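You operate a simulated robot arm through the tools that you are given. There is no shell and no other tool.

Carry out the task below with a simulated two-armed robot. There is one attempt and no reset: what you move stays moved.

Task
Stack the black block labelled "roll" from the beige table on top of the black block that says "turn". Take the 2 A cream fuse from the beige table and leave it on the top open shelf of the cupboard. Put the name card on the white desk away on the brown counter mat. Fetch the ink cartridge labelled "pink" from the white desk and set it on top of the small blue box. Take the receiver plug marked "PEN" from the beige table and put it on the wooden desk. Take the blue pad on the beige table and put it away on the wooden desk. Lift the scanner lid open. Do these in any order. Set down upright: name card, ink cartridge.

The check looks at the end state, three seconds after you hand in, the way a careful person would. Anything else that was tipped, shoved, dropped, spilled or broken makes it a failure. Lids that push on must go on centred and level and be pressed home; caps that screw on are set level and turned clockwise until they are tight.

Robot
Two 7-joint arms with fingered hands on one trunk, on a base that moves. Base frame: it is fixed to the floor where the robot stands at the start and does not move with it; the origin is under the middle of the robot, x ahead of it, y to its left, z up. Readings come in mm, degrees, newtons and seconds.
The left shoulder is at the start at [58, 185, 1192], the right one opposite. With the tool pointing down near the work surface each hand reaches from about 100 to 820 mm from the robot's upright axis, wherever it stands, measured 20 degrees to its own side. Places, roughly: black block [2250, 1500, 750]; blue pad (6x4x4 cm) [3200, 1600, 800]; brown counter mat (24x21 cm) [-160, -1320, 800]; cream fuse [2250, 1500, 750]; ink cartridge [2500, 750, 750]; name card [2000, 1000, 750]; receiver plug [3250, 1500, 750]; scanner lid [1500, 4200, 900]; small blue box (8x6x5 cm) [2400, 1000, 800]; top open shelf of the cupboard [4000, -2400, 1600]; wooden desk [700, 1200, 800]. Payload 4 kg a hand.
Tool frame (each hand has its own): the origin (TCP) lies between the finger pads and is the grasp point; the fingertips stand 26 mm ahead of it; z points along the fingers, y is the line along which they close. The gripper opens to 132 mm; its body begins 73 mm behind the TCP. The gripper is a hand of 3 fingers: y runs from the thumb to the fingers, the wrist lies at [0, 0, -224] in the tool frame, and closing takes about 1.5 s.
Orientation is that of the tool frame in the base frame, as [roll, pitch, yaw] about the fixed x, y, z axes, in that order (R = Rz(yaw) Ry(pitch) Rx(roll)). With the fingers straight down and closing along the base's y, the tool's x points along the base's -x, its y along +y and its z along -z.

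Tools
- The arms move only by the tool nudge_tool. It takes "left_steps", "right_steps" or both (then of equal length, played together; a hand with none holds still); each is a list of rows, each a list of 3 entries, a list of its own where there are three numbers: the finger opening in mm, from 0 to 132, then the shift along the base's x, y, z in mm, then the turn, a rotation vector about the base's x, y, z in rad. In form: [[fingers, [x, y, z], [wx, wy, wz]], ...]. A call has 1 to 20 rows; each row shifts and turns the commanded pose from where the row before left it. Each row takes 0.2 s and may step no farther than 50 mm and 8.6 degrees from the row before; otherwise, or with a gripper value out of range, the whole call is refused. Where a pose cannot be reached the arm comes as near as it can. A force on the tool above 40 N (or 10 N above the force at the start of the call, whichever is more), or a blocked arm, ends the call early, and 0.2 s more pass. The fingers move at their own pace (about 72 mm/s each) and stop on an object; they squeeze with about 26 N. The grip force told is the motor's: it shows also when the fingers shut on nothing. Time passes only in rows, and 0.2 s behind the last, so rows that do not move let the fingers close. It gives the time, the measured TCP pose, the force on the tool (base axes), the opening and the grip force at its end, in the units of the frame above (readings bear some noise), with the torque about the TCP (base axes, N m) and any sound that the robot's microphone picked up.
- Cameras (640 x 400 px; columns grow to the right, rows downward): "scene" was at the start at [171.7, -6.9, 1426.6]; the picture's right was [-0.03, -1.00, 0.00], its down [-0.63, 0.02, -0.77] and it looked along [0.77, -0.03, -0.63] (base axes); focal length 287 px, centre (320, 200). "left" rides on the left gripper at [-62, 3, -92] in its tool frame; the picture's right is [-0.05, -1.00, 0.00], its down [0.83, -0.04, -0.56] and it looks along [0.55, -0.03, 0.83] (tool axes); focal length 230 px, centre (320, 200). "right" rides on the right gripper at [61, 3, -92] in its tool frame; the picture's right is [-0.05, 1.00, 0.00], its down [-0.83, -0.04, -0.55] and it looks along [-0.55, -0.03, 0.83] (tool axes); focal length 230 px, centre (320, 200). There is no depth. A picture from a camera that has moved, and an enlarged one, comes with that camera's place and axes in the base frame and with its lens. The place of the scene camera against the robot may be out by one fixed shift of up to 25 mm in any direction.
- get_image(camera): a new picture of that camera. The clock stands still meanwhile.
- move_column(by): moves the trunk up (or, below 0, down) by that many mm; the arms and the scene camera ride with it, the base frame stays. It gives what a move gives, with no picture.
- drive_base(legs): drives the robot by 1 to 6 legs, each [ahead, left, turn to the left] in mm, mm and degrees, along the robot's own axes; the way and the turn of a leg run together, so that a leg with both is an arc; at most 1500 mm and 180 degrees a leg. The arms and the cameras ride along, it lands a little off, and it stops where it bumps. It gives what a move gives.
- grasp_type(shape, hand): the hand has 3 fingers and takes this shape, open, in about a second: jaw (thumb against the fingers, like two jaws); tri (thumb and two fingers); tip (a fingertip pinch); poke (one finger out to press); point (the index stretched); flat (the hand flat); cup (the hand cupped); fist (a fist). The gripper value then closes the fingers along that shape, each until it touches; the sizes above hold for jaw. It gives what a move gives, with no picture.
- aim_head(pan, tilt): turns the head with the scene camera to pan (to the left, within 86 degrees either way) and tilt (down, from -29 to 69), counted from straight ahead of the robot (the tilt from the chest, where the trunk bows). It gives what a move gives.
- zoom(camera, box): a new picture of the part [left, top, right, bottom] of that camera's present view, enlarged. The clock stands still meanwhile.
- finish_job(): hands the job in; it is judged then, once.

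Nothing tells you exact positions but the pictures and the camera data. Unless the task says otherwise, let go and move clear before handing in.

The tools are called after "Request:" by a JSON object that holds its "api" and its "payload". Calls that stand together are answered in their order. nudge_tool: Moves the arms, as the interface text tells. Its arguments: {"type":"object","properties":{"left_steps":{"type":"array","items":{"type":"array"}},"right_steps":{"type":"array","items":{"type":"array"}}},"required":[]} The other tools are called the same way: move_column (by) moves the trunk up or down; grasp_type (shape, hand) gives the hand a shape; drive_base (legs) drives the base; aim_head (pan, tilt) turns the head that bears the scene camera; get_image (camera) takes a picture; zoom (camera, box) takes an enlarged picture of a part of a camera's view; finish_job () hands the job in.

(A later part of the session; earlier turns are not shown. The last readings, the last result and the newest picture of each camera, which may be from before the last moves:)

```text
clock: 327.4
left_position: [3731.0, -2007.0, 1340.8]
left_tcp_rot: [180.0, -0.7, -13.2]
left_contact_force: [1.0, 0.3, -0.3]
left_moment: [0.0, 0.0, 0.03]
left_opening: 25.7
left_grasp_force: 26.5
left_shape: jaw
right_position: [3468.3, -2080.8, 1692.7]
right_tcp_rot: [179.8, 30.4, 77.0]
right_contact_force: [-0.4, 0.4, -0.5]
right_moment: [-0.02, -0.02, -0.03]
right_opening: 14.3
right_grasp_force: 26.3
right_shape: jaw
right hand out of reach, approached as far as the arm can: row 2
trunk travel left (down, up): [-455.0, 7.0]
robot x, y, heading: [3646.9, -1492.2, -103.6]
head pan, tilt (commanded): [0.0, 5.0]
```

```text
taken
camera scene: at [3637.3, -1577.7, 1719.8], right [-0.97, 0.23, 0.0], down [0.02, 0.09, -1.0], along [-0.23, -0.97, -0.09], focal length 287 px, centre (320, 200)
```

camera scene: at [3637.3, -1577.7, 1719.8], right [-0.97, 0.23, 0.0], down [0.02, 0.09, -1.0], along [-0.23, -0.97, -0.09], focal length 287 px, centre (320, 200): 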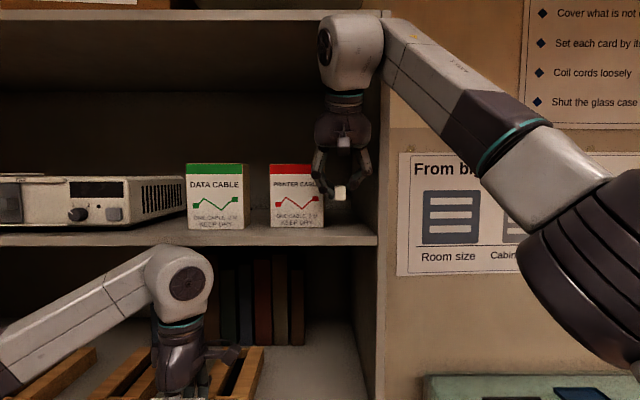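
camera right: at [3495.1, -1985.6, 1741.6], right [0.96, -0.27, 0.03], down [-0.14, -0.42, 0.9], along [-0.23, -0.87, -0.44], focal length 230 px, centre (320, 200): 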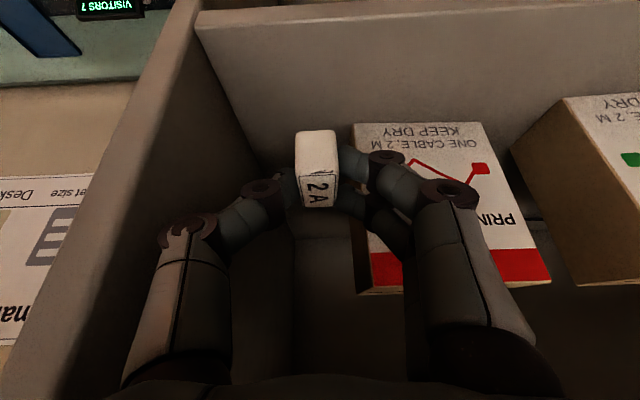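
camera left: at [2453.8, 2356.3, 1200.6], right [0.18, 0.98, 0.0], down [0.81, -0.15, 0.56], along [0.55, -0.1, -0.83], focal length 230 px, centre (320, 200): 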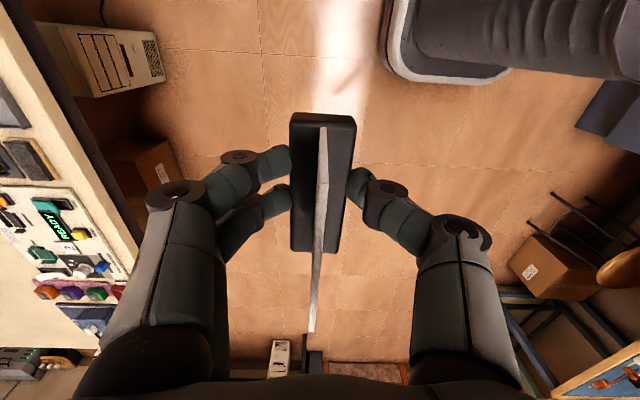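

Over the gap in front of the PRINTER box's right edge. Shift 10 mm right and descend toward the shelf.

Request:
{"api": "nudge_tool", "payload": {"right_steps": [[0, [-5, 1, -12], [0, 0, 0]], [0, [-5, 1, -12], [0, 0, 0]], [0, [0, 0, -12], [0, 0, 0]], [0, [0, 0, 0], [0, 0, 0]]]}}

Request:
{"api": "get_image", "payload": {"camera": "right"}}

```text
clock: 328.4
left_position: [3732.5, -2005.4, 1340.3]
left_tcp_rot: [-180.0, -0.6, -13.0]
left_contact_force: [0.2, -0.3, -0.8]
left_moment: [0.0, 0.01, 0.03]
left_opening: 25.9
left_grasp_force: 26.4
left_shape: jaw
right_position: [3460.8, -2078.8, 1656.2]
right_tcp_rot: [179.7, 30.2, 77.0]
right_contact_force: [0.7, 0.1, 0.3]
right_moment: [0.0, 0.01, -0.01]
right_opening: 14.4
right_grasp_force: 25.6
right_shape: jaw
trunk travel left (down, up): [-455.0, 7.0]
robot x, y, heading: [3646.9, -1498.1, -103.5]
head pan, tilt (commanded): [0.0, 5.0]
```

```text
taken
camera right: at [3487.3, -1983.1, 1705.0], right [0.96, -0.27, 0.03], down [-0.14, -0.42, 0.9], along [-0.23, -0.87, -0.44], focal length 230 px, centre (320, 200)
```

right: 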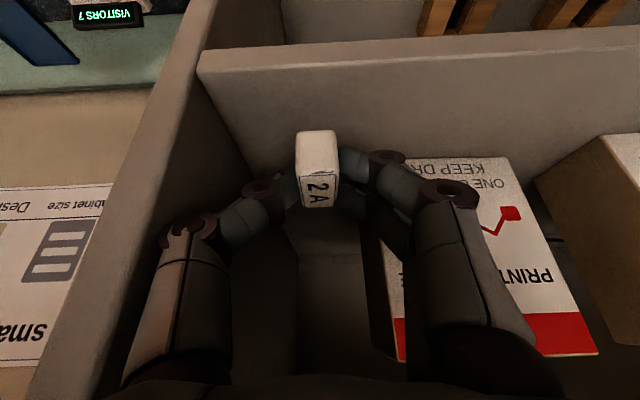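

Continue down in small steps until contact.

Request:
{"api": "nudge_tool", "payload": {"right_steps": [[0, [0, 0, -5], [0, 0, 0]], [0, [0, 0, -5], [0, 0, 0]], [0, [0, 0, 0], [0, 0, 0]]]}}

```text
clock: 329.2
left_position: [3733.3, -2006.0, 1341.0]
left_tcp_rot: [179.9, -0.6, -13.0]
left_contact_force: [-0.5, 0.5, -0.7]
left_moment: [-0.01, -0.02, 0.03]
left_opening: 25.9
left_grasp_force: 26.4
left_shape: jaw
right_position: [3461.9, -2079.1, 1646.2]
right_tcp_rot: [179.8, 30.3, 77.2]
right_contact_force: [-0.2, -0.1, 0.3]
right_moment: [0.0, 0.02, 0.0]
right_opening: 14.0
right_grasp_force: 26.1
right_shape: jaw
trunk travel left (down, up): [-455.0, 7.0]
robot x, y, heading: [3650.1, -1497.1, -103.3]
head pan, tilt (commanded): [0.0, 5.0]
```

Request:
{"api": "nudge_tool", "payload": {"right_steps": [[0, [0, 0, -4], [0, 0, 0]], [0, [0, 0, 0], [0, 0, 0]]]}}

```text
clock: 329.8
left_position: [3733.5, -2006.3, 1338.9]
left_tcp_rot: [179.9, -0.5, -13.0]
left_contact_force: [0.0, 0.6, -0.6]
left_moment: [0.02, 0.01, 0.01]
left_opening: 26.0
left_grasp_force: 25.7
left_shape: jaw
right_position: [3462.8, -2080.1, 1642.3]
right_tcp_rot: [179.6, 30.3, 77.0]
right_contact_force: [0.0, 0.8, 0.0]
right_moment: [0.02, -0.01, 0.05]
right_opening: 14.4
right_grasp_force: 26.4
right_shape: jaw
trunk travel left (down, up): [-455.0, 7.0]
robot x, y, heading: [3646.3, -1492.5, -103.5]
head pan, tilt (commanded): [0.0, 5.0]
```

Request:
{"api": "nudge_tool", "payload": {"right_steps": [[0, [0, 0, -4], [0, 0, 0]], [0, [0, 0, 0], [0, 0, 0]]]}}

```text
clock: 330.4
left_position: [3733.2, -2007.0, 1339.3]
left_tcp_rot: [-180.0, -0.6, -13.0]
left_contact_force: [0.5, -0.4, -0.4]
left_moment: [0.0, 0.03, -0.01]
left_opening: 25.7
left_grasp_force: 26.1
left_shape: jaw
right_position: [3463.2, -2079.8, 1638.5]
right_tcp_rot: [179.7, 30.3, 77.0]
right_contact_force: [-0.3, 0.4, 0.4]
right_moment: [0.04, 0.0, 0.01]
right_opening: 14.3
right_grasp_force: 25.9
right_shape: jaw
trunk travel left (down, up): [-455.0, 7.0]
robot x, y, heading: [3649.1, -1490.1, -103.2]
head pan, tilt (commanded): [0.0, 5.0]
```

Still no contact at 1638; continue 4 mm.

Request:
{"api": "nudge_tool", "payload": {"right_steps": [[0, [0, 0, -4], [0, 0, 0]], [0, [0, 0, 0], [0, 0, 0]]]}}

```text
clock: 331.0
left_position: [3734.8, -2006.1, 1339.6]
left_tcp_rot: [179.9, -0.6, -13.0]
left_contact_force: [-0.3, 0.2, 0.1]
left_moment: [-0.01, 0.02, 0.04]
left_opening: 25.8
left_grasp_force: 26.1
left_shape: jaw
right_position: [3462.7, -2078.5, 1634.6]
right_tcp_rot: [179.7, 30.3, 77.0]
right_contact_force: [0.1, 0.0, -0.3]
right_moment: [0.0, -0.02, 0.02]
right_opening: 14.4
right_grasp_force: 25.8
right_shape: jaw
trunk travel left (down, up): [-455.0, 7.0]
robot x, y, heading: [3650.9, -1492.9, -102.9]
head pan, tilt (commanded): [0.0, 5.0]
```

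Request:
{"api": "nudge_tool", "payload": {"right_steps": [[0, [0, 0, -4], [0, 0, 0]], [0, [0, 0, 0], [0, 0, 0]]]}}

Request:
{"api": "get_image", "payload": {"camera": "right"}}

```text
clock: 331.6
left_position: [3734.1, -2007.5, 1340.6]
left_tcp_rot: [180.0, -0.5, -13.0]
left_contact_force: [-0.8, -0.9, -1.3]
left_moment: [-0.04, 0.0, 0.0]
left_opening: 26.1
left_grasp_force: 26.0
left_shape: jaw
right_position: [3463.5, -2079.4, 1631.6]
right_tcp_rot: [179.7, 30.5, 77.1]
right_contact_force: [0.7, -1.1, 3.1]
right_moment: [-0.03, -0.02, 0.0]
right_opening: 14.1
right_grasp_force: 26.2
right_shape: jaw
trunk travel left (down, up): [-455.0, 7.0]
robot x, y, heading: [3650.1, -1491.3, -103.5]
head pan, tilt (commanded): [0.0, 5.0]
```

```text
taken
camera right: at [3489.0, -1982.9, 1680.0], right [0.96, -0.27, 0.03], down [-0.14, -0.41, 0.9], along [-0.23, -0.87, -0.44], focal length 230 px, centre (320, 200)
```

right: 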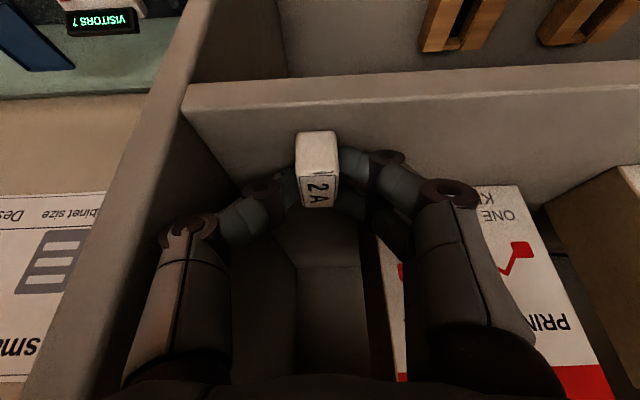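

Contact at z≈1632. Release the fuse.

Request:
{"api": "nudge_tool", "payload": {"right_steps": [[20, [0, 0, 0], [0, 0, 0]], [30, [0, 0, 0], [0, 0, 0]], [42, [0, 0, 0], [0, 0, 0]], [42, [0, 0, 0], [0, 0, 0]]]}}

Request:
{"api": "get_image", "payload": {"camera": "right"}}

```text
clock: 332.6
left_position: [3736.3, -2007.2, 1340.5]
left_tcp_rot: [180.0, -0.5, -13.0]
left_contact_force: [0.7, 0.0, -0.4]
left_moment: [0.0, -0.02, -0.01]
left_opening: 25.8
left_grasp_force: 26.1
left_shape: jaw
right_position: [3465.9, -2080.4, 1630.5]
right_tcp_rot: [179.8, 30.3, 77.2]
right_contact_force: [7.3, -2.9, 0.4]
right_moment: [0.01, 0.05, -0.02]
right_opening: 37.9
right_grasp_force: 0.1
right_shape: jaw
trunk travel left (down, up): [-455.0, 7.0]
robot x, y, heading: [3647.2, -1493.6, -103.3]
head pan, tilt (commanded): [0.0, 5.0]
```

```text
taken
camera right: at [3492.3, -1984.1, 1679.5], right [0.96, -0.26, 0.03], down [-0.14, -0.42, 0.9], along [-0.22, -0.87, -0.44], focal length 230 px, centre (320, 200)
```

right: 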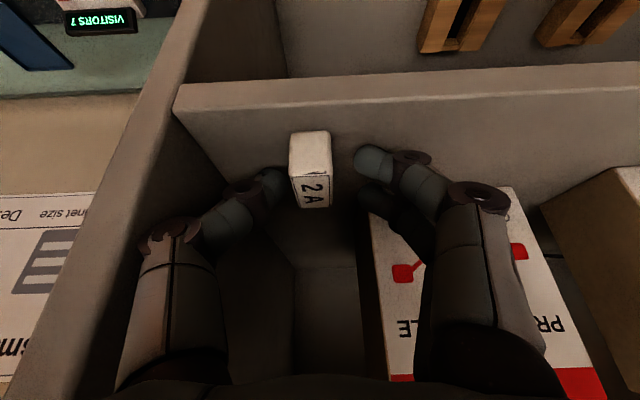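

The fuse is down; the thumb's knuckle brushes the side wall. Narrow slightly and lift straight up.

Request:
{"api": "nudge_tool", "payload": {"right_steps": [[34, [1.5, 0, 0], [0, 0, 0]], [34, [0, 0, 6], [0, 0, 0]], [34, [0, 0, 12], [0, 0, 0]], [34, [0, 0, 0], [0, 0, 0]]]}}

Request:
{"api": "get_image", "payload": {"camera": "right"}}

```text
clock: 333.6
left_position: [3733.6, -2007.1, 1340.0]
left_tcp_rot: [-179.9, -0.6, -13.0]
left_contact_force: [0.2, 0.0, 0.4]
left_moment: [0.03, -0.01, -0.04]
left_opening: 26.2
left_grasp_force: 26.1
left_shape: jaw
right_position: [3464.2, -2078.6, 1647.9]
right_tcp_rot: [179.8, 30.3, 76.9]
right_contact_force: [0.5, 0.2, -0.8]
right_moment: [-0.02, 0.01, 0.0]
right_opening: 15.7
right_grasp_force: 26.2
right_shape: jaw
trunk travel left (down, up): [-455.0, 7.0]
robot x, y, heading: [3648.4, -1492.7, -103.3]
head pan, tilt (commanded): [0.0, 5.0]
```

```text
taken
camera right: at [3489.8, -1983.7, 1697.3], right [0.96, -0.27, 0.03], down [-0.14, -0.42, 0.9], along [-0.23, -0.87, -0.44], focal length 230 px, centre (320, 200)
```

right: 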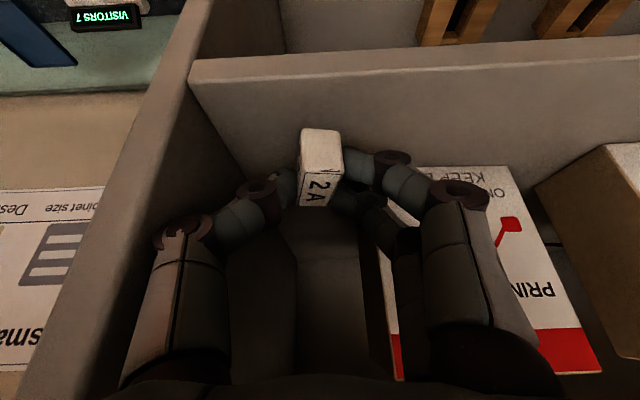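

The fingers re-gripped the fuse while narrowing and lifted it. I'll shift 15 mm away from the wall, set it down again, and open wide this time.

Request:
{"api": "nudge_tool", "payload": {"right_steps": [[0, [7.3, -1.7, 0], [0, 0, 0]], [0, [7.3, -1.7, 0], [0, 0, 0]], [0, [0, 0, -6], [0, 0, 0]], [0, [0, 0, -5], [0, 0, 0]], [0, [0, 0, 0], [0, 0, 0]]]}}

Request:
{"api": "zoom", "payload": {"camera": "right", "box": [220, 80, 460, 230]}}

```text
clock: 334.8
left_position: [3734.7, -2006.4, 1340.4]
left_tcp_rot: [-180.0, -0.6, -13.0]
left_contact_force: [0.1, -0.2, 0.4]
left_moment: [-0.01, 0.01, 0.02]
left_opening: 25.8
left_grasp_force: 25.9
left_shape: jaw
right_position: [3478.8, -2083.2, 1638.0]
right_tcp_rot: [179.8, 30.3, 77.2]
right_contact_force: [-0.3, 0.3, -0.3]
right_moment: [0.0, 0.01, 0.01]
right_opening: 15.6
right_grasp_force: 25.5
right_shape: jaw
trunk travel left (down, up): [-455.0, 7.0]
robot x, y, heading: [3648.5, -1495.0, -103.3]
head pan, tilt (commanded): [0.0, 5.0]
```

```text
2.67 times, centred on (340, 155) of right
camera zoom: at [3505.2, -1987.5, 1686.4], right [0.96, -0.27, 0.03], down [-0.14, -0.42, 0.9], along [-0.23, -0.87, -0.44], focal length 614 px, centre (267, 320)
```

zoom: 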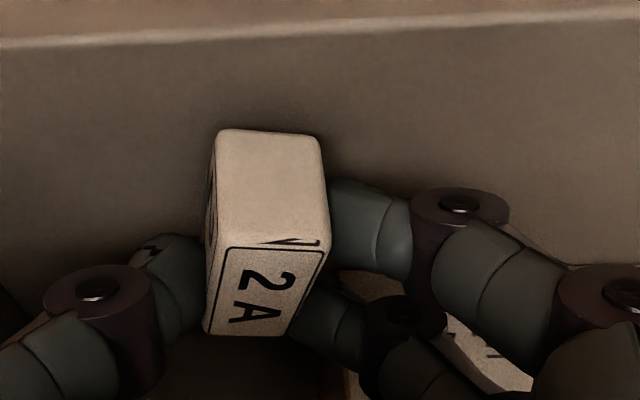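

Request:
{"api": "nudge_tool", "payload": {"right_steps": [[0, [0, 0, -4], [0, 0, 0]], [0, [0, 0, 0], [0, 0, 0]]]}}

```text
clock: 335.4
left_position: [3733.4, -2007.5, 1340.6]
left_tcp_rot: [-179.9, -0.6, -13.1]
left_contact_force: [-0.6, 0.2, -1.0]
left_moment: [0.01, 0.01, -0.01]
left_opening: 25.8
left_grasp_force: 26.0
left_shape: jaw
right_position: [3479.1, -2083.2, 1634.0]
right_tcp_rot: [179.8, 30.3, 77.2]
right_contact_force: [-0.2, 0.0, 0.4]
right_moment: [-0.02, 0.01, -0.01]
right_opening: 15.6
right_grasp_force: 26.2
right_shape: jaw
trunk travel left (down, up): [-455.0, 7.0]
robot x, y, heading: [3648.7, -1492.2, -103.2]
head pan, tilt (commanded): [0.0, 5.0]
```

Request:
{"api": "nudge_tool", "payload": {"right_steps": [[0, [0, 0, -3], [0, 0, 0]], [0, [0, 0, 0], [0, 0, 0]]]}}

```text
clock: 336.0
left_position: [3735.3, -2006.0, 1340.4]
left_tcp_rot: [180.0, -0.7, -13.0]
left_contact_force: [-0.1, -1.5, -0.6]
left_moment: [0.02, 0.02, -0.03]
left_opening: 25.7
left_grasp_force: 25.9
left_shape: jaw
right_position: [3479.6, -2081.9, 1631.8]
right_tcp_rot: [179.7, 30.3, 77.0]
right_contact_force: [-0.3, -2.3, 8.4]
right_moment: [-0.12, -0.03, -0.01]
right_opening: 15.6
right_grasp_force: 26.3
right_shape: jaw
trunk travel left (down, up): [-455.0, 7.0]
robot x, y, heading: [3651.0, -1493.5, -103.2]
head pan, tilt (commanded): [0.0, 5.0]
```

Contact (8 N). Open in one go to 60 mm.

Request:
{"api": "nudge_tool", "payload": {"right_steps": [[60, [0, 0, 0], [0, 0, 0]], [60, [0, 0, 0], [0, 0, 0]], [60, [0, 0, 0], [0, 0, 0]], [60, [0, 0, 0], [0, 0, 0]]]}}

Request:
{"api": "get_image", "payload": {"camera": "right"}}

```text
clock: 337.0
left_position: [3732.1, -2005.8, 1340.6]
left_tcp_rot: [-180.0, -0.6, -12.9]
left_contact_force: [-0.3, -0.2, -0.4]
left_moment: [-0.02, 0.0, 0.0]
left_opening: 25.6
left_grasp_force: 26.6
left_shape: jaw
right_position: [3478.3, -2083.4, 1630.7]
right_tcp_rot: [179.8, 30.4, 77.0]
right_contact_force: [-2.0, 0.9, 4.9]
right_moment: [-0.02, -0.06, 0.02]
right_opening: 58.0
right_grasp_force: 0.0
right_shape: jaw
trunk travel left (down, up): [-455.0, 7.0]
robot x, y, heading: [3647.9, -1494.2, -103.6]
head pan, tilt (commanded): [0.0, 5.0]
```

```text
taken
camera right: at [3504.3, -1986.8, 1679.4], right [0.96, -0.27, 0.03], down [-0.14, -0.42, 0.9], along [-0.23, -0.87, -0.44], focal length 230 px, centre (320, 200)
```

right: 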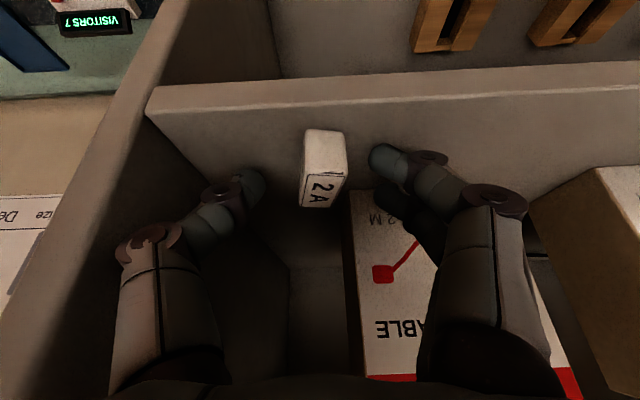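

The fuse rests free on the shelf. Lift straight up with the fingers open, then back out.

Request:
{"api": "nudge_tool", "payload": {"right_steps": [[60, [0, 0, 8], [0, 0, 0]], [60, [0, 0, 20], [0, 0, 0]], [60, [0, 0, 30], [0, 0, 0]], [60, [0, 0, 0], [0, 0, 0]]]}}

Request:
{"api": "get_image", "payload": {"camera": "right"}}

```text
clock: 338.0
left_position: [3734.4, -2007.6, 1339.9]
left_tcp_rot: [-180.0, -0.5, -13.0]
left_contact_force: [0.0, 0.3, 0.0]
left_moment: [0.01, -0.01, 0.02]
left_opening: 25.9
left_grasp_force: 26.3
left_shape: jaw
right_position: [3478.9, -2083.8, 1687.4]
right_tcp_rot: [179.8, 30.3, 77.1]
right_contact_force: [0.4, 0.5, -0.8]
right_moment: [-0.01, 0.01, 0.02]
right_opening: 59.5
right_grasp_force: 0.1
right_shape: jaw
trunk travel left (down, up): [-455.0, 7.0]
robot x, y, heading: [3648.5, -1492.8, -103.4]
head pan, tilt (commanded): [0.0, 5.0]
```

```text
taken
camera right: at [3505.4, -1988.5, 1736.5], right [0.96, -0.27, 0.03], down [-0.14, -0.42, 0.9], along [-0.23, -0.87, -0.44], focal length 230 px, centre (320, 200)
```

right: 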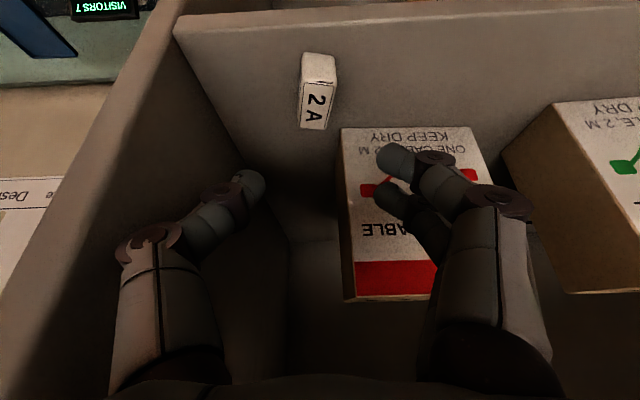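

The 2A fuse stands on the top open shelf. Withdraw the right hand out of the cupboard and bring it back down to travel pose.

Request:
{"api": "nudge_tool", "payload": {"right_steps": [[60, [10, 43, 5], [0, 0, 0]], [60, [10, 43, 5], [0, 0, 0]], [60, [10, 43, 0], [0, 0, 0]], [60, [-30, 7, -30], [0.1274, -0.0303, 0]], [60, [-30, 7, -38], [0.1274, -0.0303, 0]], [60, [-30, 7, -38], [0.1274, -0.0303, 0]], [60, [-30, 7, -38], [0.1274, -0.0303, 0]], [60, [0, 0, -45], [0, 0, 0]], [60, [0, 0, -45], [0, 0, 0]], [60, [0, 0, -45], [0, 0, 0]], [60, [0, 0, -45], [0, 0, 0]]]}}

Request:
{"api": "zoom", "payload": {"camera": "scene", "box": [240, 140, 400, 250]}}

```text
clock: 340.4
left_position: [3732.5, -2007.1, 1340.1]
left_tcp_rot: [179.9, -0.6, -13.1]
left_contact_force: [-0.5, -0.5, -0.1]
left_moment: [0.02, 0.01, -0.05]
left_opening: 26.0
left_grasp_force: 25.6
left_shape: jaw
right_position: [3387.3, -1925.4, 1374.3]
right_tcp_rot: [179.3, 0.3, 77.0]
right_contact_force: [-0.8, 0.7, -0.1]
right_moment: [0.03, 0.01, -0.03]
right_opening: 59.6
right_grasp_force: 0.0
right_shape: jaw
trunk travel left (down, up): [-455.0, 7.0]
robot x, y, heading: [3649.2, -1492.5, -103.2]
head pan, tilt (commanded): [0.0, 5.0]
```

```text
3.64 times, centred on (320, 195) of scene
camera zoom: at [3638.5, -1578.6, 1719.8], right [-0.97, 0.23, 0.0], down [0.02, 0.09, -1.0], along [-0.23, -0.97, -0.09], focal length 1044 px, centre (320, 218)
```

zoom: 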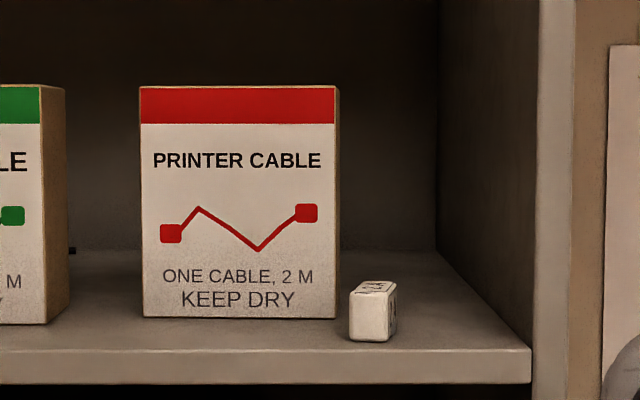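

Fuse placed nicely. Next the ink cartridge: back away, lower the trunk, turn and go to the front of the white desk.

Request:
{"api": "drive_base", "payload": {"legs": [[-600, 0, 0], [0, 0, 180]]}}

Request:
{"api": "move_column", "payload": {"by": -230}}

Request:
{"api": "drive_base", "payload": {"legs": [[0, 1000, 0], [0, 850, 0]]}}

Request:
{"api": "aim_head", "payload": {"pan": -10, "tilt": 20}}

Request:
{"api": "get_image", "payload": {"camera": "scene"}}

```text
clock: 351.3
left_position: [3685.8, -397.3, 1339.7]
left_tcp_rot: [180.0, -0.6, 168.9]
left_contact_force: [1.1, 0.2, -0.4]
left_moment: [-0.03, 0.0, 0.01]
left_opening: 25.5
left_grasp_force: 26.5
left_shape: jaw
right_position: [4034.2, -467.2, 1375.0]
right_tcp_rot: [179.5, 0.3, -100.9]
right_contact_force: [0.0, -0.1, -0.3]
right_moment: [-0.01, 0.02, 0.01]
right_opening: 59.9
right_grasp_force: 0.2
right_shape: jaw
trunk travel left (down, up): [-455.0, 7.0]
robot x, y, heading: [3782.8, -907.2, 78.8]
head pan, tilt (commanded): [0.0, 5.0]
```

```text
clock: 353.7
left_position: [3683.9, -397.0, 1110.9]
left_tcp_rot: [179.9, -0.5, 169.0]
left_contact_force: [0.5, -0.3, -0.7]
left_moment: [0.03, -0.03, 0.01]
left_opening: 25.1
left_grasp_force: 25.9
left_shape: jaw
right_position: [4033.1, -466.2, 1143.6]
right_tcp_rot: [179.5, 0.4, -101.1]
right_contact_force: [-0.3, -0.1, -0.1]
right_moment: [0.06, 0.04, 0.01]
right_opening: 59.5
right_grasp_force: 0.0
right_shape: jaw
trunk travel left (down, up): [-225.0, 237.0]
robot x, y, heading: [3789.6, -906.9, 78.7]
head pan, tilt (commanded): [0.0, 5.0]
```

```text
clock: 363.0
left_position: [1888.1, -0.7, 1108.9]
left_tcp_rot: [-180.0, -0.6, 167.2]
left_contact_force: [-0.3, -0.3, 0.3]
left_moment: [-0.02, 0.02, -0.01]
left_opening: 25.4
left_grasp_force: 25.8
left_shape: jaw
right_position: [2234.5, -81.5, 1144.1]
right_tcp_rot: [179.5, 0.3, -102.8]
right_contact_force: [0.0, 0.6, 0.1]
right_moment: [-0.01, -0.04, -0.02]
right_opening: 59.9
right_grasp_force: 0.1
right_shape: jaw
trunk travel left (down, up): [-225.0, 237.0]
robot x, y, heading: [1972.7, -512.5, 76.3]
head pan, tilt (commanded): [0.0, 5.0]
```

```text
clock: 363.8
left_position: [1887.8, -0.5, 1111.8]
left_tcp_rot: [179.9, -0.7, 167.2]
left_contact_force: [-0.7, 0.7, -0.6]
left_moment: [0.01, -0.01, -0.01]
left_opening: 25.3
left_grasp_force: 26.3
left_shape: jaw
right_position: [2233.9, -81.0, 1145.3]
right_tcp_rot: [179.5, 0.3, -102.7]
right_contact_force: [-0.1, -0.2, -0.3]
right_moment: [0.02, -0.01, -0.01]
right_opening: 59.7
right_grasp_force: 0.1
right_shape: jaw
trunk travel left (down, up): [-225.0, 237.0]
robot x, y, heading: [1973.3, -515.0, 76.8]
head pan, tilt (commanded): [-10.0, 20.0]
```

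```text
taken
camera scene: at [2038.4, -360.8, 1443.9], right [0.92, -0.39, 0.03], down [-0.16, -0.44, -0.88], along [0.36, 0.81, -0.47], focal length 287 px, centre (320, 200)
```

scene: 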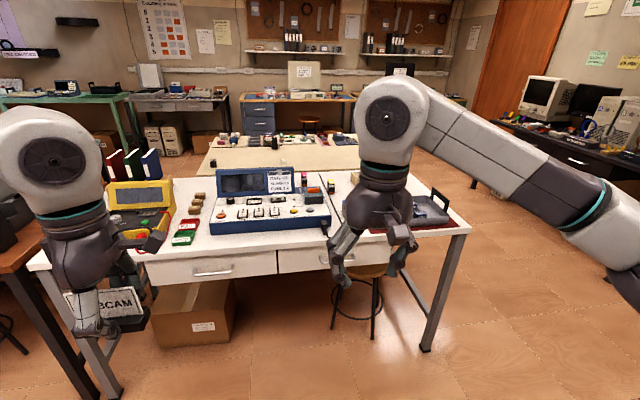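

Everything looks in order (the scanner lid is still up in the background). Drive forward toward the desk.

Request:
{"api": "drive_base", "payload": {"legs": [[560, 0, 0]]}}

Request:
{"api": "aim_head", "payload": {"pan": -10, "tilt": 35}}

Request:
{"api": "get_image", "payload": {"camera": "scene"}}

Request:
{"api": "get_image", "payload": {"camera": "right"}}

```text
clock: 367.0
left_position: [2024.7, 547.6, 1111.2]
left_tcp_rot: [-179.9, -0.6, 166.6]
left_contact_force: [0.2, -0.1, -1.3]
left_moment: [0.01, -0.03, -0.01]
left_opening: 25.4
left_grasp_force: 26.6
left_shape: jaw
right_position: [2369.6, 464.0, 1143.8]
right_tcp_rot: [179.5, 0.3, -103.4]
right_contact_force: [0.0, -0.8, -0.2]
right_moment: [0.0, 0.01, 0.01]
right_opening: 59.8
right_grasp_force: 0.0
right_shape: jaw
trunk travel left (down, up): [-225.0, 237.0]
robot x, y, heading: [2107.0, 33.1, 76.1]
head pan, tilt (commanded): [-10.0, 20.0]
```

```text
clock: 367.8
left_position: [2024.7, 548.1, 1109.9]
left_tcp_rot: [180.0, -0.6, 166.5]
left_contact_force: [0.9, -0.6, -0.2]
left_moment: [0.02, -0.01, 0.02]
left_opening: 25.1
left_grasp_force: 25.6
left_shape: jaw
right_position: [2370.3, 463.7, 1145.6]
right_tcp_rot: [179.6, 0.2, -103.5]
right_contact_force: [0.8, 0.8, 0.0]
right_moment: [0.0, 0.01, -0.01]
right_opening: 59.5
right_grasp_force: 0.1
right_shape: jaw
trunk travel left (down, up): [-225.0, 237.0]
robot x, y, heading: [2107.3, 35.9, 76.1]
head pan, tilt (commanded): [-10.0, 35.0]
```

```text
taken
camera scene: at [2168.8, 178.9, 1421.0], right [0.92, -0.4, 0.03], down [-0.26, -0.63, -0.73], along [0.31, 0.66, -0.68], focal length 287 px, centre (320, 200)
```

scene: 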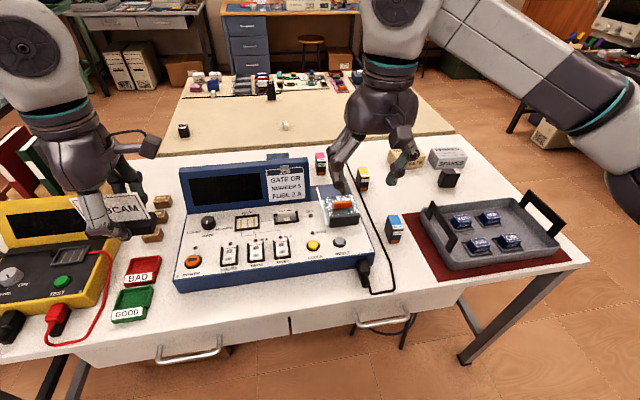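

```text
taken
camera right: at [2354.2, 403.1, 1236.6], right [-0.96, 0.28, 0.01], down [0.24, 0.79, 0.56], along [0.15, 0.54, -0.83], focal length 230 px, centre (320, 200)
```

right: 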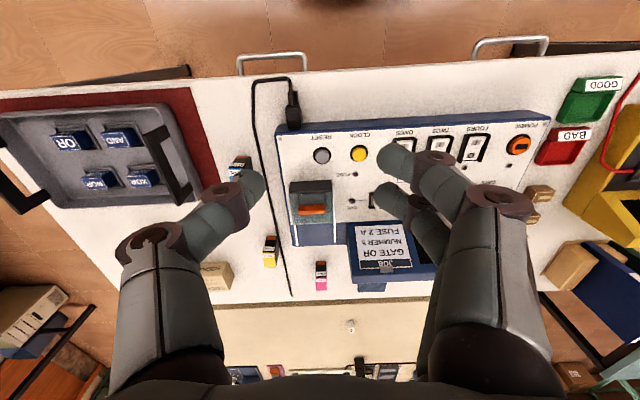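

PINK stands behind the blue device near (2500, 905). Move 130 mm closer.

Request:
{"api": "drive_base", "payload": {"legs": [[130, 0, 0.8]]}}

Request:
{"api": "aim_head", "payload": {"pan": -15, "tilt": 30}}

Request:
{"api": "get_image", "payload": {"camera": "scene"}}

```text
clock: 369.0
left_position: [2050.2, 668.1, 1110.4]
left_tcp_rot: [179.9, -0.7, 167.2]
left_contact_force: [0.3, -0.1, 0.0]
left_moment: [-0.01, 0.02, 0.01]
left_opening: 25.2
left_grasp_force: 26.2
left_shape: jaw
right_position: [2394.5, 589.4, 1145.6]
right_tcp_rot: [179.5, 0.4, -102.7]
right_contact_force: [0.4, 0.2, 0.2]
right_moment: [-0.02, -0.05, -0.02]
right_opening: 59.8
right_grasp_force: 0.1
right_shape: jaw
trunk travel left (down, up): [-225.0, 237.0]
robot x, y, heading: [2130.8, 157.1, 76.7]
head pan, tilt (commanded): [-10.0, 35.0]
```

```text
clock: 369.7
left_position: [2048.2, 671.6, 1110.3]
left_tcp_rot: [180.0, -0.6, 167.1]
left_contact_force: [0.2, 1.2, -0.9]
left_moment: [-0.01, -0.01, 0.0]
left_opening: 25.5
left_grasp_force: 25.8
left_shape: jaw
right_position: [2394.8, 591.3, 1144.2]
right_tcp_rot: [179.5, 0.2, -102.7]
right_contact_force: [-0.1, -0.1, -0.2]
right_moment: [0.04, 0.01, 0.0]
right_opening: 59.8
right_grasp_force: 0.1
right_shape: jaw
trunk travel left (down, up): [-225.0, 237.0]
robot x, y, heading: [2134.6, 155.3, 76.8]
head pan, tilt (commanded): [-15.0, 30.0]
```

```text
taken
camera scene: at [2205.2, 303.7, 1428.3], right [0.88, -0.47, 0.04], down [-0.26, -0.56, -0.79], along [0.39, 0.68, -0.62], focal length 287 px, centre (320, 200)
```

scene: 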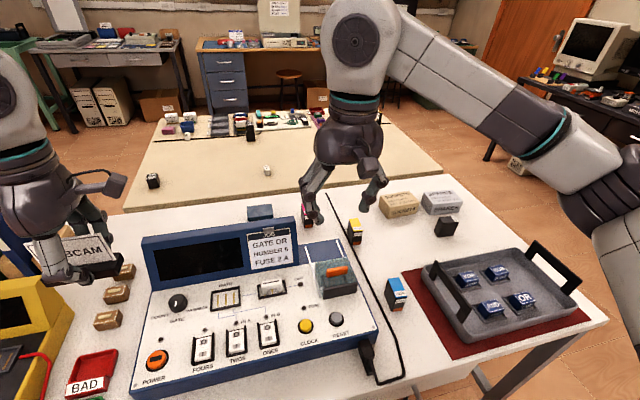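

The small blue box is behind the display at (261,213), and PINK near (307,215). Bring the right hand tilted 30° above PINK at z≈1010.

Request:
{"api": "nudge_tool", "payload": {"right_steps": [[60, [11.7, 36, 0], [0.1275, -0.0299, 0]], [60, [11.7, 36, 0], [0.1275, -0.0299, 0]], [60, [11.7, 36, -10], [0.1275, -0.0299, 0]], [60, [11.7, 36, -15], [0.1275, -0.0299, 0]], [60, [11.7, 36, -15], [0, 0, 0]], [60, [11.7, 36, -20], [0, 0, 0]], [60, [11.7, 36, -25], [0, 0, 0]], [60, [11.7, 36, -25], [0, 0, 0]], [60, [11.7, 30, -25], [0, 0, 0]], [60, [0, 0, 0], [0, 0, 0]]]}}

Request:
{"api": "get_image", "payload": {"camera": "right"}}

Request:
{"api": "get_image", "payload": {"camera": "scene"}}

```text
clock: 371.9
left_position: [2049.0, 670.2, 1111.0]
left_tcp_rot: [180.0, -0.5, 167.2]
left_contact_force: [0.0, -0.3, -0.5]
left_moment: [0.02, -0.03, 0.0]
left_opening: 25.3
left_grasp_force: 26.0
left_shape: jaw
right_position: [2500.8, 905.3, 1010.8]
right_tcp_rot: [179.7, 30.5, -102.7]
right_contact_force: [0.8, 0.2, -0.4]
right_moment: [0.01, -0.03, -0.01]
right_opening: 59.5
right_grasp_force: 0.0
right_shape: jaw
trunk travel left (down, up): [-225.0, 237.0]
robot x, y, heading: [2134.5, 159.8, 76.9]
head pan, tilt (commanded): [-15.0, 30.0]
```

```text
taken
camera right: at [2477.2, 808.2, 1058.6], right [-0.97, 0.26, 0.03], down [0.14, 0.41, 0.9], along [0.22, 0.87, -0.44], focal length 230 px, centre (320, 200)
```

right: 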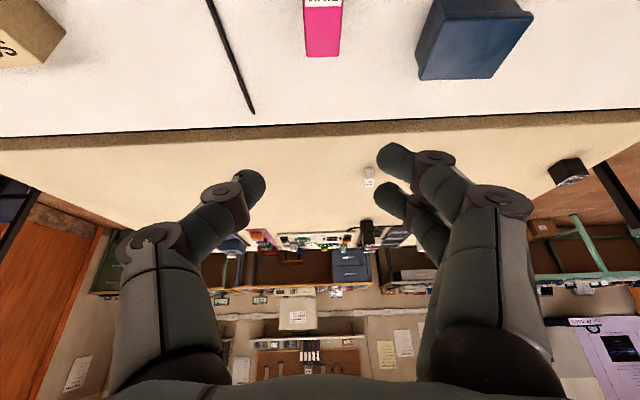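

```text
taken
camera scene: at [2205.1, 302.0, 1428.7], right [0.88, -0.47, 0.04], down [-0.26, -0.56, -0.79], along [0.39, 0.69, -0.61], focal length 287 px, centre (320, 200)
```

scene: 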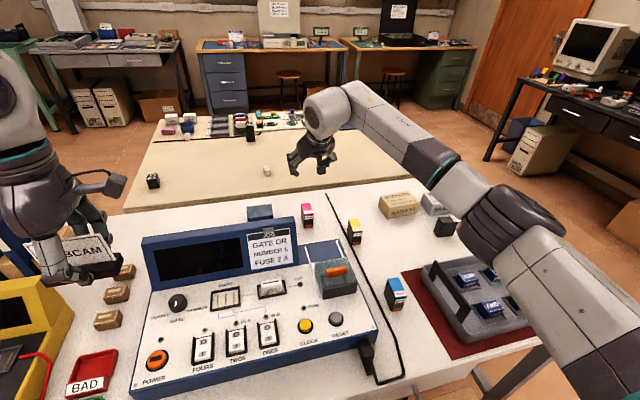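

PINK's top is visible at the image top with the blue box on its right. I'll zoom in for measurement.

Request:
{"api": "zoom", "payload": {"camera": "right", "box": [260, 0, 560, 120]}}

```text
2.13 times, centred on (410, 60) of right
camera zoom: at [2477.2, 808.2, 1058.6], right [-0.97, 0.26, 0.03], down [0.14, 0.41, 0.9], along [0.22, 0.87, -0.44], focal length 491 px, centre (128, 499)
```

zoom: 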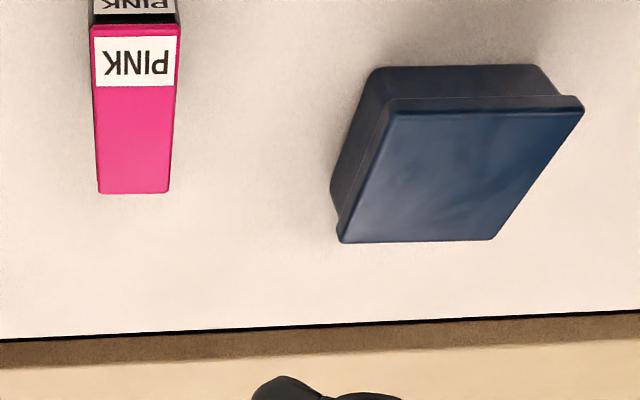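

PINK is ~30×52 mm in plan, centred near (2497, 907); the blue box centre is near (2373, 973). Descend over PINK to z≈890.

Request:
{"api": "nudge_tool", "payload": {"right_steps": [[65, [-1.5, 0.5, -40], [0, 0, 0]], [65, [-1.5, 0.5, -40], [0, 0, 0]], [65, [-1, 1, -40], [0, 0, 0]], [65, [0, 0, 0], [0, 0, 0]]]}}

Request:
{"api": "get_image", "payload": {"camera": "right"}}

```text
clock: 372.9
left_position: [2048.6, 670.2, 1109.7]
left_tcp_rot: [179.9, -0.7, 167.2]
left_contact_force: [0.4, 0.1, -0.6]
left_moment: [-0.04, 0.0, -0.03]
left_opening: 25.5
left_grasp_force: 26.3
left_shape: jaw
right_position: [2499.1, 909.8, 889.6]
right_tcp_rot: [179.7, 30.5, -102.6]
right_contact_force: [-0.9, -0.7, 0.5]
right_moment: [0.02, 0.0, -0.02]
right_opening: 64.1
right_grasp_force: 0.0
right_shape: jaw
trunk travel left (down, up): [-225.0, 237.0]
robot x, y, heading: [2135.6, 160.0, 77.0]
head pan, tilt (commanded): [-15.0, 30.0]
```

```text
taken
camera right: at [2474.8, 812.6, 939.2], right [-0.96, 0.26, 0.03], down [0.14, 0.42, 0.9], along [0.22, 0.87, -0.44], focal length 230 px, centre (320, 200)
```

right: 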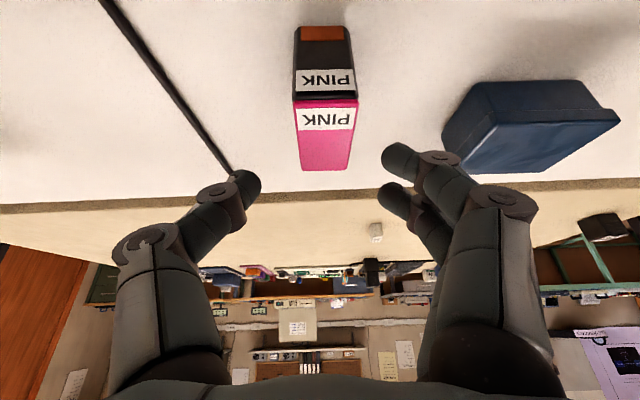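

PINK is 28×55×56 mm, centre (2496, 909). Descend to z≈836 and check.

Request:
{"api": "nudge_tool", "payload": {"right_steps": [[60, [-1.5, 0, -20], [0, 0, 0]], [60, [-1.3, -0.5, -20], [0, 0, 0]], [60, [0, 0, -13], [0, 0, 0]], [60, [0, 0, 0], [0, 0, 0]]]}}

Request:
{"api": "get_image", "payload": {"camera": "right"}}

```text
clock: 373.9
left_position: [2048.6, 671.0, 1110.2]
left_tcp_rot: [-179.9, -0.6, 167.2]
left_contact_force: [-0.6, -0.3, 0.2]
left_moment: [0.02, -0.01, 0.0]
left_opening: 25.5
left_grasp_force: 25.6
left_shape: jaw
right_position: [2493.2, 909.4, 837.7]
right_tcp_rot: [179.8, 30.3, -102.6]
right_contact_force: [0.1, 0.0, 0.8]
right_moment: [0.02, 0.0, 0.02]
right_opening: 60.7
right_grasp_force: 0.0
right_shape: jaw
trunk travel left (down, up): [-225.0, 237.0]
robot x, y, heading: [2137.1, 154.7, 76.9]
head pan, tilt (commanded): [-15.0, 30.0]
```

```text
taken
camera right: at [2470.2, 811.5, 886.0], right [-0.96, 0.26, 0.03], down [0.14, 0.42, 0.9], along [0.22, 0.87, -0.44], focal length 230 px, centre (320, 200)
```

right: 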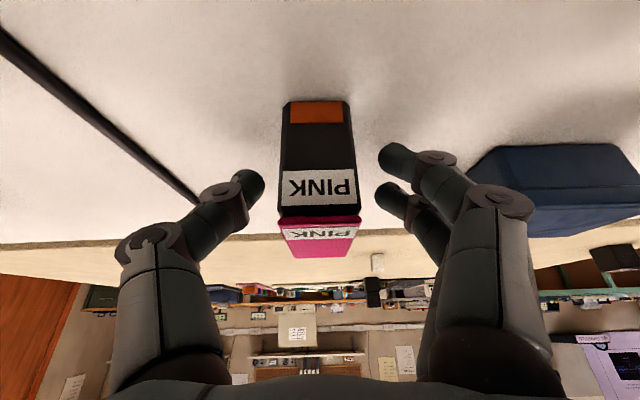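

Well centred. Close on PINK.

Request:
{"api": "nudge_tool", "payload": {"right_steps": [[40, [0, 0, 0], [0, 0, 0]], [20, [0, 0, 0], [0, 0, 0]], [0, [0, 0, 0], [0, 0, 0]], [0, [0, 0, 0], [0, 0, 0]], [0, [0, 0, 0], [0, 0, 0]], [0, [0, 0, 0], [0, 0, 0]]]}}

Request:
{"api": "get_image", "payload": {"camera": "right"}}

```text
clock: 375.3
left_position: [2048.7, 670.5, 1110.6]
left_tcp_rot: [-179.9, -0.7, 167.2]
left_contact_force: [-0.5, -0.4, -0.1]
left_moment: [0.0, 0.0, 0.02]
left_opening: 25.4
left_grasp_force: 26.5
left_shape: jaw
right_position: [2492.5, 909.7, 837.2]
right_tcp_rot: [179.6, 30.4, -102.8]
right_contact_force: [-0.2, -0.7, -0.8]
right_moment: [-0.01, -0.05, 0.0]
right_opening: 24.5
right_grasp_force: 25.7
right_shape: jaw
trunk travel left (down, up): [-225.0, 237.0]
robot x, y, heading: [2134.6, 159.3, 77.1]
head pan, tilt (commanded): [-15.0, 30.0]
```

```text
taken
camera right: at [2470.2, 811.5, 886.2], right [-0.96, 0.26, 0.03], down [0.14, 0.42, 0.9], along [0.22, 0.87, -0.44], focal length 230 px, centre (320, 200)
```

right: 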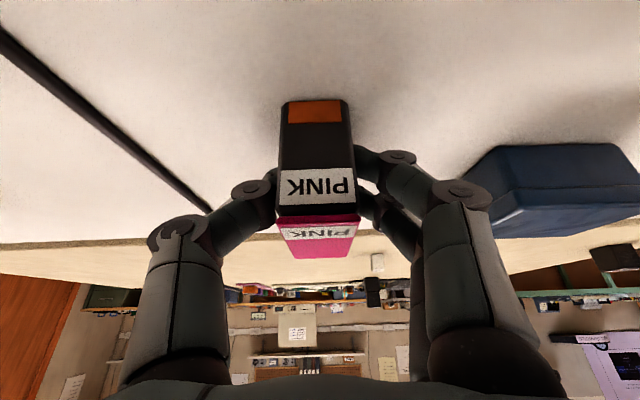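

PINK is gripped (26 N). Lift it to z≈955.

Request:
{"api": "nudge_tool", "payload": {"right_steps": [[0, [0, 0, 15], [0, 0, 0]], [0, [0, 0, 35], [0, 0, 0]], [0, [0, 0, 40], [0, 0, 0]], [0, [0, 0, 28], [0, 0, 0]], [0, [0, 0, 0], [0, 0, 0]]]}}

Request:
{"api": "get_image", "payload": {"camera": "right"}}

```text
clock: 376.5
left_position: [2049.6, 670.7, 1109.8]
left_tcp_rot: [-179.8, -0.7, 167.1]
left_contact_force: [-0.4, -0.5, -0.3]
left_moment: [-0.01, -0.02, 0.01]
left_opening: 25.2
left_grasp_force: 26.3
left_shape: jaw
right_position: [2492.4, 907.4, 953.6]
right_tcp_rot: [179.7, 30.3, -102.7]
right_contact_force: [0.0, -0.6, 0.0]
right_moment: [-0.03, 0.0, 0.02]
right_opening: 24.2
right_grasp_force: 26.1
right_shape: jaw
trunk travel left (down, up): [-225.0, 237.0]
robot x, y, heading: [2139.0, 157.4, 76.6]
head pan, tilt (commanded): [-15.0, 30.0]
```

```text
taken
camera right: at [2468.6, 810.9, 1002.1], right [-0.96, 0.26, 0.03], down [0.14, 0.42, 0.9], along [0.22, 0.87, -0.44], focal length 230 px, centre (320, 200)
```

right: 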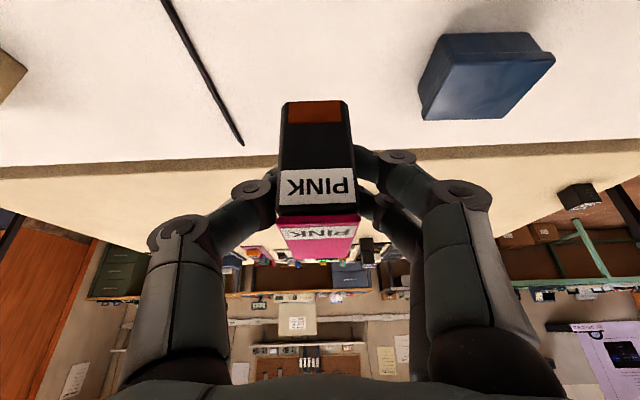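

Held well. Move toward the blue box, slightly higher, and measure it from there.

Request:
{"api": "nudge_tool", "payload": {"right_steps": [[0, [-30, 14, 10], [0, 0, 0]], [0, [-30, 14, 8], [0, 0, 0]], [0, [-30, 14, 0], [0, 0, 0]], [0, [-25, 12, 0], [0, 0, 0]], [0, [0, 0, 0], [0, 0, 0]]]}}

Request:
{"api": "get_image", "payload": {"camera": "right"}}

Request:
{"api": "zoom", "payload": {"camera": "right", "box": [240, 0, 440, 125]}}

Request:
{"api": "get_image", "payload": {"camera": "scene"}}

```text
clock: 377.7
left_position: [2049.0, 670.8, 1111.3]
left_tcp_rot: [-180.0, -0.5, 167.3]
left_contact_force: [0.3, 0.1, 0.0]
left_moment: [0.0, 0.02, 0.0]
left_opening: 25.1
left_grasp_force: 26.0
left_shape: jaw
right_position: [2379.7, 965.3, 971.9]
right_tcp_rot: [179.7, 30.4, -102.7]
right_contact_force: [0.0, -0.3, -0.2]
right_moment: [0.0, -0.01, 0.0]
right_opening: 24.2
right_grasp_force: 26.0
right_shape: jaw
trunk travel left (down, up): [-225.0, 237.0]
robot x, y, heading: [2134.0, 159.6, 77.0]
head pan, tilt (commanded): [-15.0, 30.0]
```

```text
taken
camera right: at [2356.1, 867.2, 1020.9], right [-0.96, 0.26, 0.03], down [0.14, 0.42, 0.9], along [0.22, 0.87, -0.44], focal length 230 px, centre (320, 200)
```

right: 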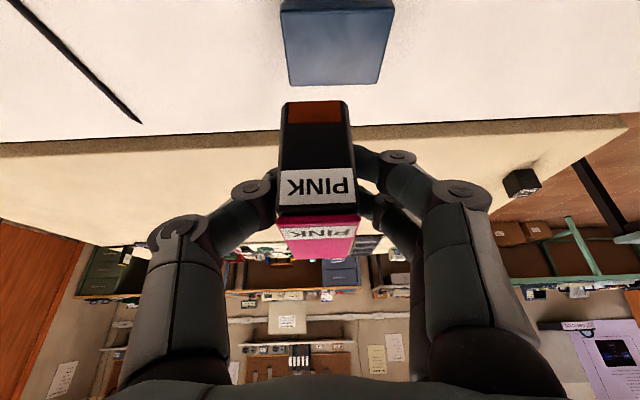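

```text
3.20 times, centred on (340, 62) of right
camera zoom: at [2356.1, 867.2, 1020.9], right [-0.96, 0.26, 0.03], down [0.14, 0.42, 0.9], along [0.22, 0.87, -0.44], focal length 736 px, centre (256, 640)
```

zoom: 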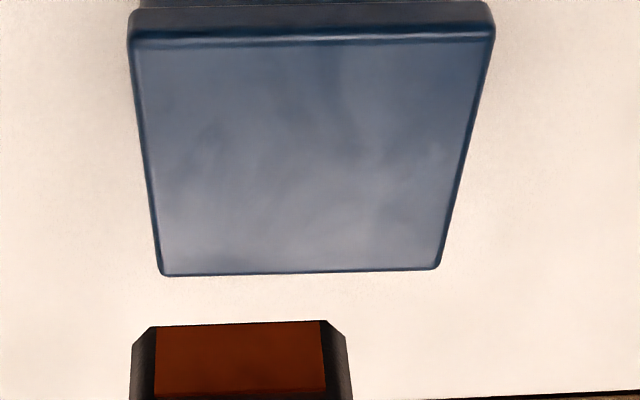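

```text
taken
camera scene: at [2206.3, 302.6, 1428.5], right [0.88, -0.47, 0.04], down [-0.26, -0.56, -0.79], along [0.39, 0.68, -0.62], focal length 287 px, centre (320, 200)
```

scene: 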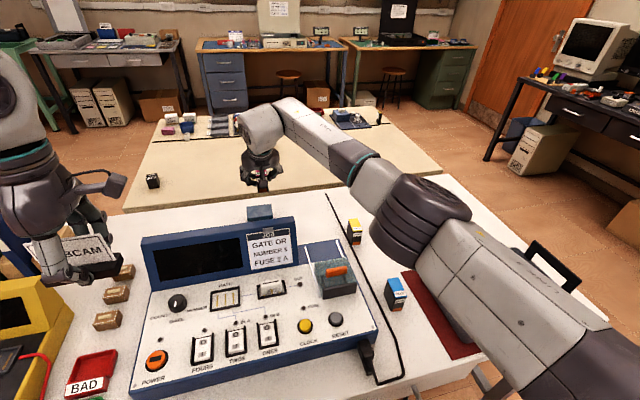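

The box top is near z≈837 with its centre at about (2370, 980). Shift (-11, +15) and descend to leave ~20 mm clearance.

Request:
{"api": "nudge_tool", "payload": {"right_steps": [[0, [-6, 8, -15], [0, 0, 0]], [0, [-5, 6.8, -20], [0, 0, 0]], [0, [0, 0, -25], [0, 0, 0]], [0, [0, 0, -15], [0, 0, 0]], [0, [0, 0, 0], [0, 0, 0]]]}}

Request:
{"api": "zoom", "payload": {"camera": "right", "box": [220, 20, 460, 240]}}

Request:
{"api": "zoom", "payload": {"camera": "scene", "box": [200, 130, 360, 230]}}

```text
clock: 378.9
left_position: [2048.3, 669.8, 1110.3]
left_tcp_rot: [179.9, -0.6, 167.2]
left_contact_force: [0.1, -0.6, -0.8]
left_moment: [0.02, 0.02, -0.03]
left_opening: 25.4
left_grasp_force: 26.4
left_shape: jaw
right_position: [2364.3, 972.3, 895.9]
right_tcp_rot: [179.9, 30.4, -102.6]
right_contact_force: [0.1, 0.8, -0.5]
right_moment: [0.0, 0.03, 0.02]
right_opening: 24.2
right_grasp_force: 26.2
right_shape: jaw
right hand out of reach, approached as far as the arm can: row 2, 3
trunk travel left (down, up): [-225.0, 237.0]
robot x, y, heading: [2134.7, 155.8, 76.9]
head pan, tilt (commanded): [-15.0, 30.0]
```

```text
1.82 times, centred on (340, 130) of right
camera zoom: at [2340.1, 874.4, 944.6], right [-0.97, 0.26, 0.03], down [0.14, 0.42, 0.9], along [0.22, 0.87, -0.44], focal length 418 px, centre (284, 327)
```

zoom: 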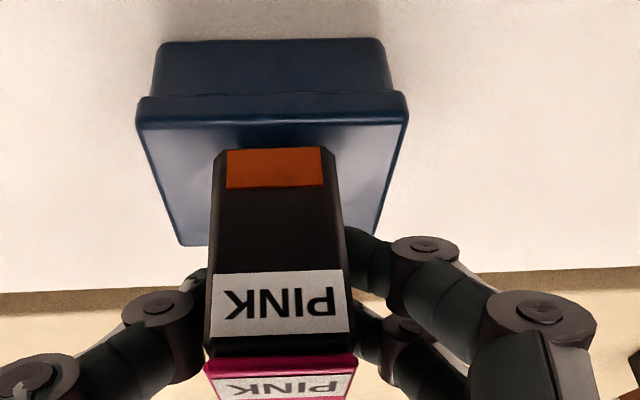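

```text
4.00 times, centred on (280, 180) of scene
camera zoom: at [2204.6, 302.6, 1428.6], right [0.88, -0.47, 0.04], down [-0.26, -0.56, -0.79], along [0.39, 0.69, -0.62], focal length 1149 px, centre (480, 280)
```

zoom: 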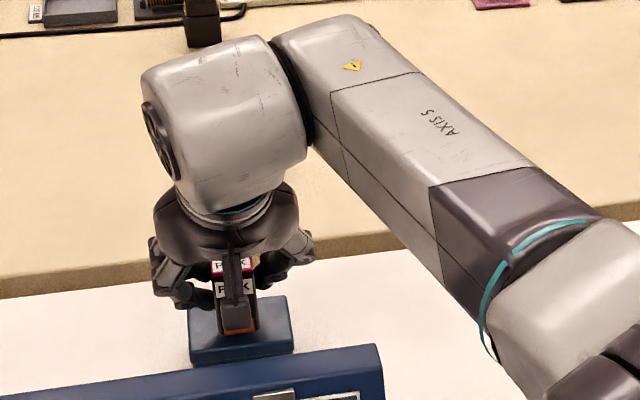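

PINK is laterally aligned but ~10 mm short in depth, at the arm's reach limit. I'll raise a bit, drive the base 30 mm closer, and re-measure.

Request:
{"api": "nudge_tool", "payload": {"right_steps": [[0, [0, 0, 30], [0, 0, 0]], [0, [0, -5, 30], [0, 0, 0]], [0, [0, 0, 0], [0, 0, 0]]]}}

Request:
{"api": "drive_base", "payload": {"legs": [[35, 0, 0]]}}

Request:
{"api": "zoom", "payload": {"camera": "right", "box": [220, 0, 460, 220]}}

```text
clock: 379.7
left_position: [2047.5, 672.6, 1111.8]
left_tcp_rot: [-180.0, -0.6, 167.3]
left_contact_force: [-0.5, -0.3, -0.2]
left_moment: [-0.05, -0.03, 0.01]
left_opening: 25.3
left_grasp_force: 26.0
left_shape: jaw
right_position: [2365.7, 969.0, 955.8]
right_tcp_rot: [179.8, 30.3, -102.7]
right_contact_force: [-0.9, -0.2, -0.7]
right_moment: [-0.01, 0.04, -0.01]
right_opening: 24.2
right_grasp_force: 25.8
right_shape: jaw
trunk travel left (down, up): [-225.0, 237.0]
robot x, y, heading: [2137.5, 156.5, 76.9]
head pan, tilt (commanded): [-15.0, 30.0]
```

```text
clock: 380.6
left_position: [2054.8, 701.2, 1112.9]
left_tcp_rot: [179.7, -0.6, 167.3]
left_contact_force: [-0.2, 0.0, -0.3]
left_moment: [0.03, -0.04, -0.01]
left_opening: 25.4
left_grasp_force: 26.1
left_shape: jaw
right_position: [2372.5, 1000.0, 960.7]
right_tcp_rot: [179.7, 30.6, -102.6]
right_contact_force: [0.2, -0.1, -0.8]
right_moment: [-0.01, 0.0, -0.01]
right_opening: 24.4
right_grasp_force: 26.4
right_shape: jaw
trunk travel left (down, up): [-225.0, 237.0]
robot x, y, heading: [2143.0, 194.9, 76.9]
head pan, tilt (commanded): [-15.0, 30.0]
```

```text
1.82 times, centred on (340, 110) of right
camera zoom: at [2348.2, 902.1, 1008.8], right [-0.97, 0.26, 0.03], down [0.14, 0.41, 0.9], along [0.22, 0.87, -0.43], focal length 418 px, centre (284, 364)
```

zoom: 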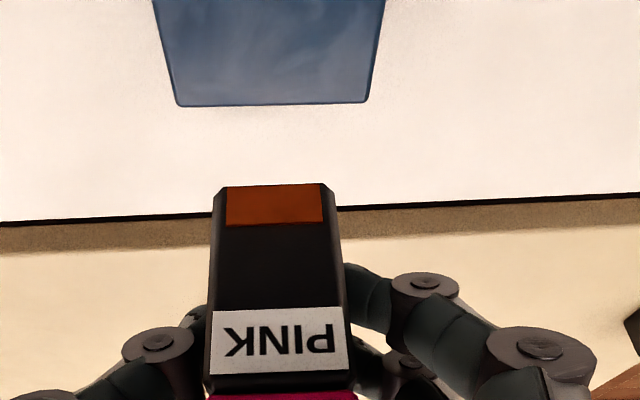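

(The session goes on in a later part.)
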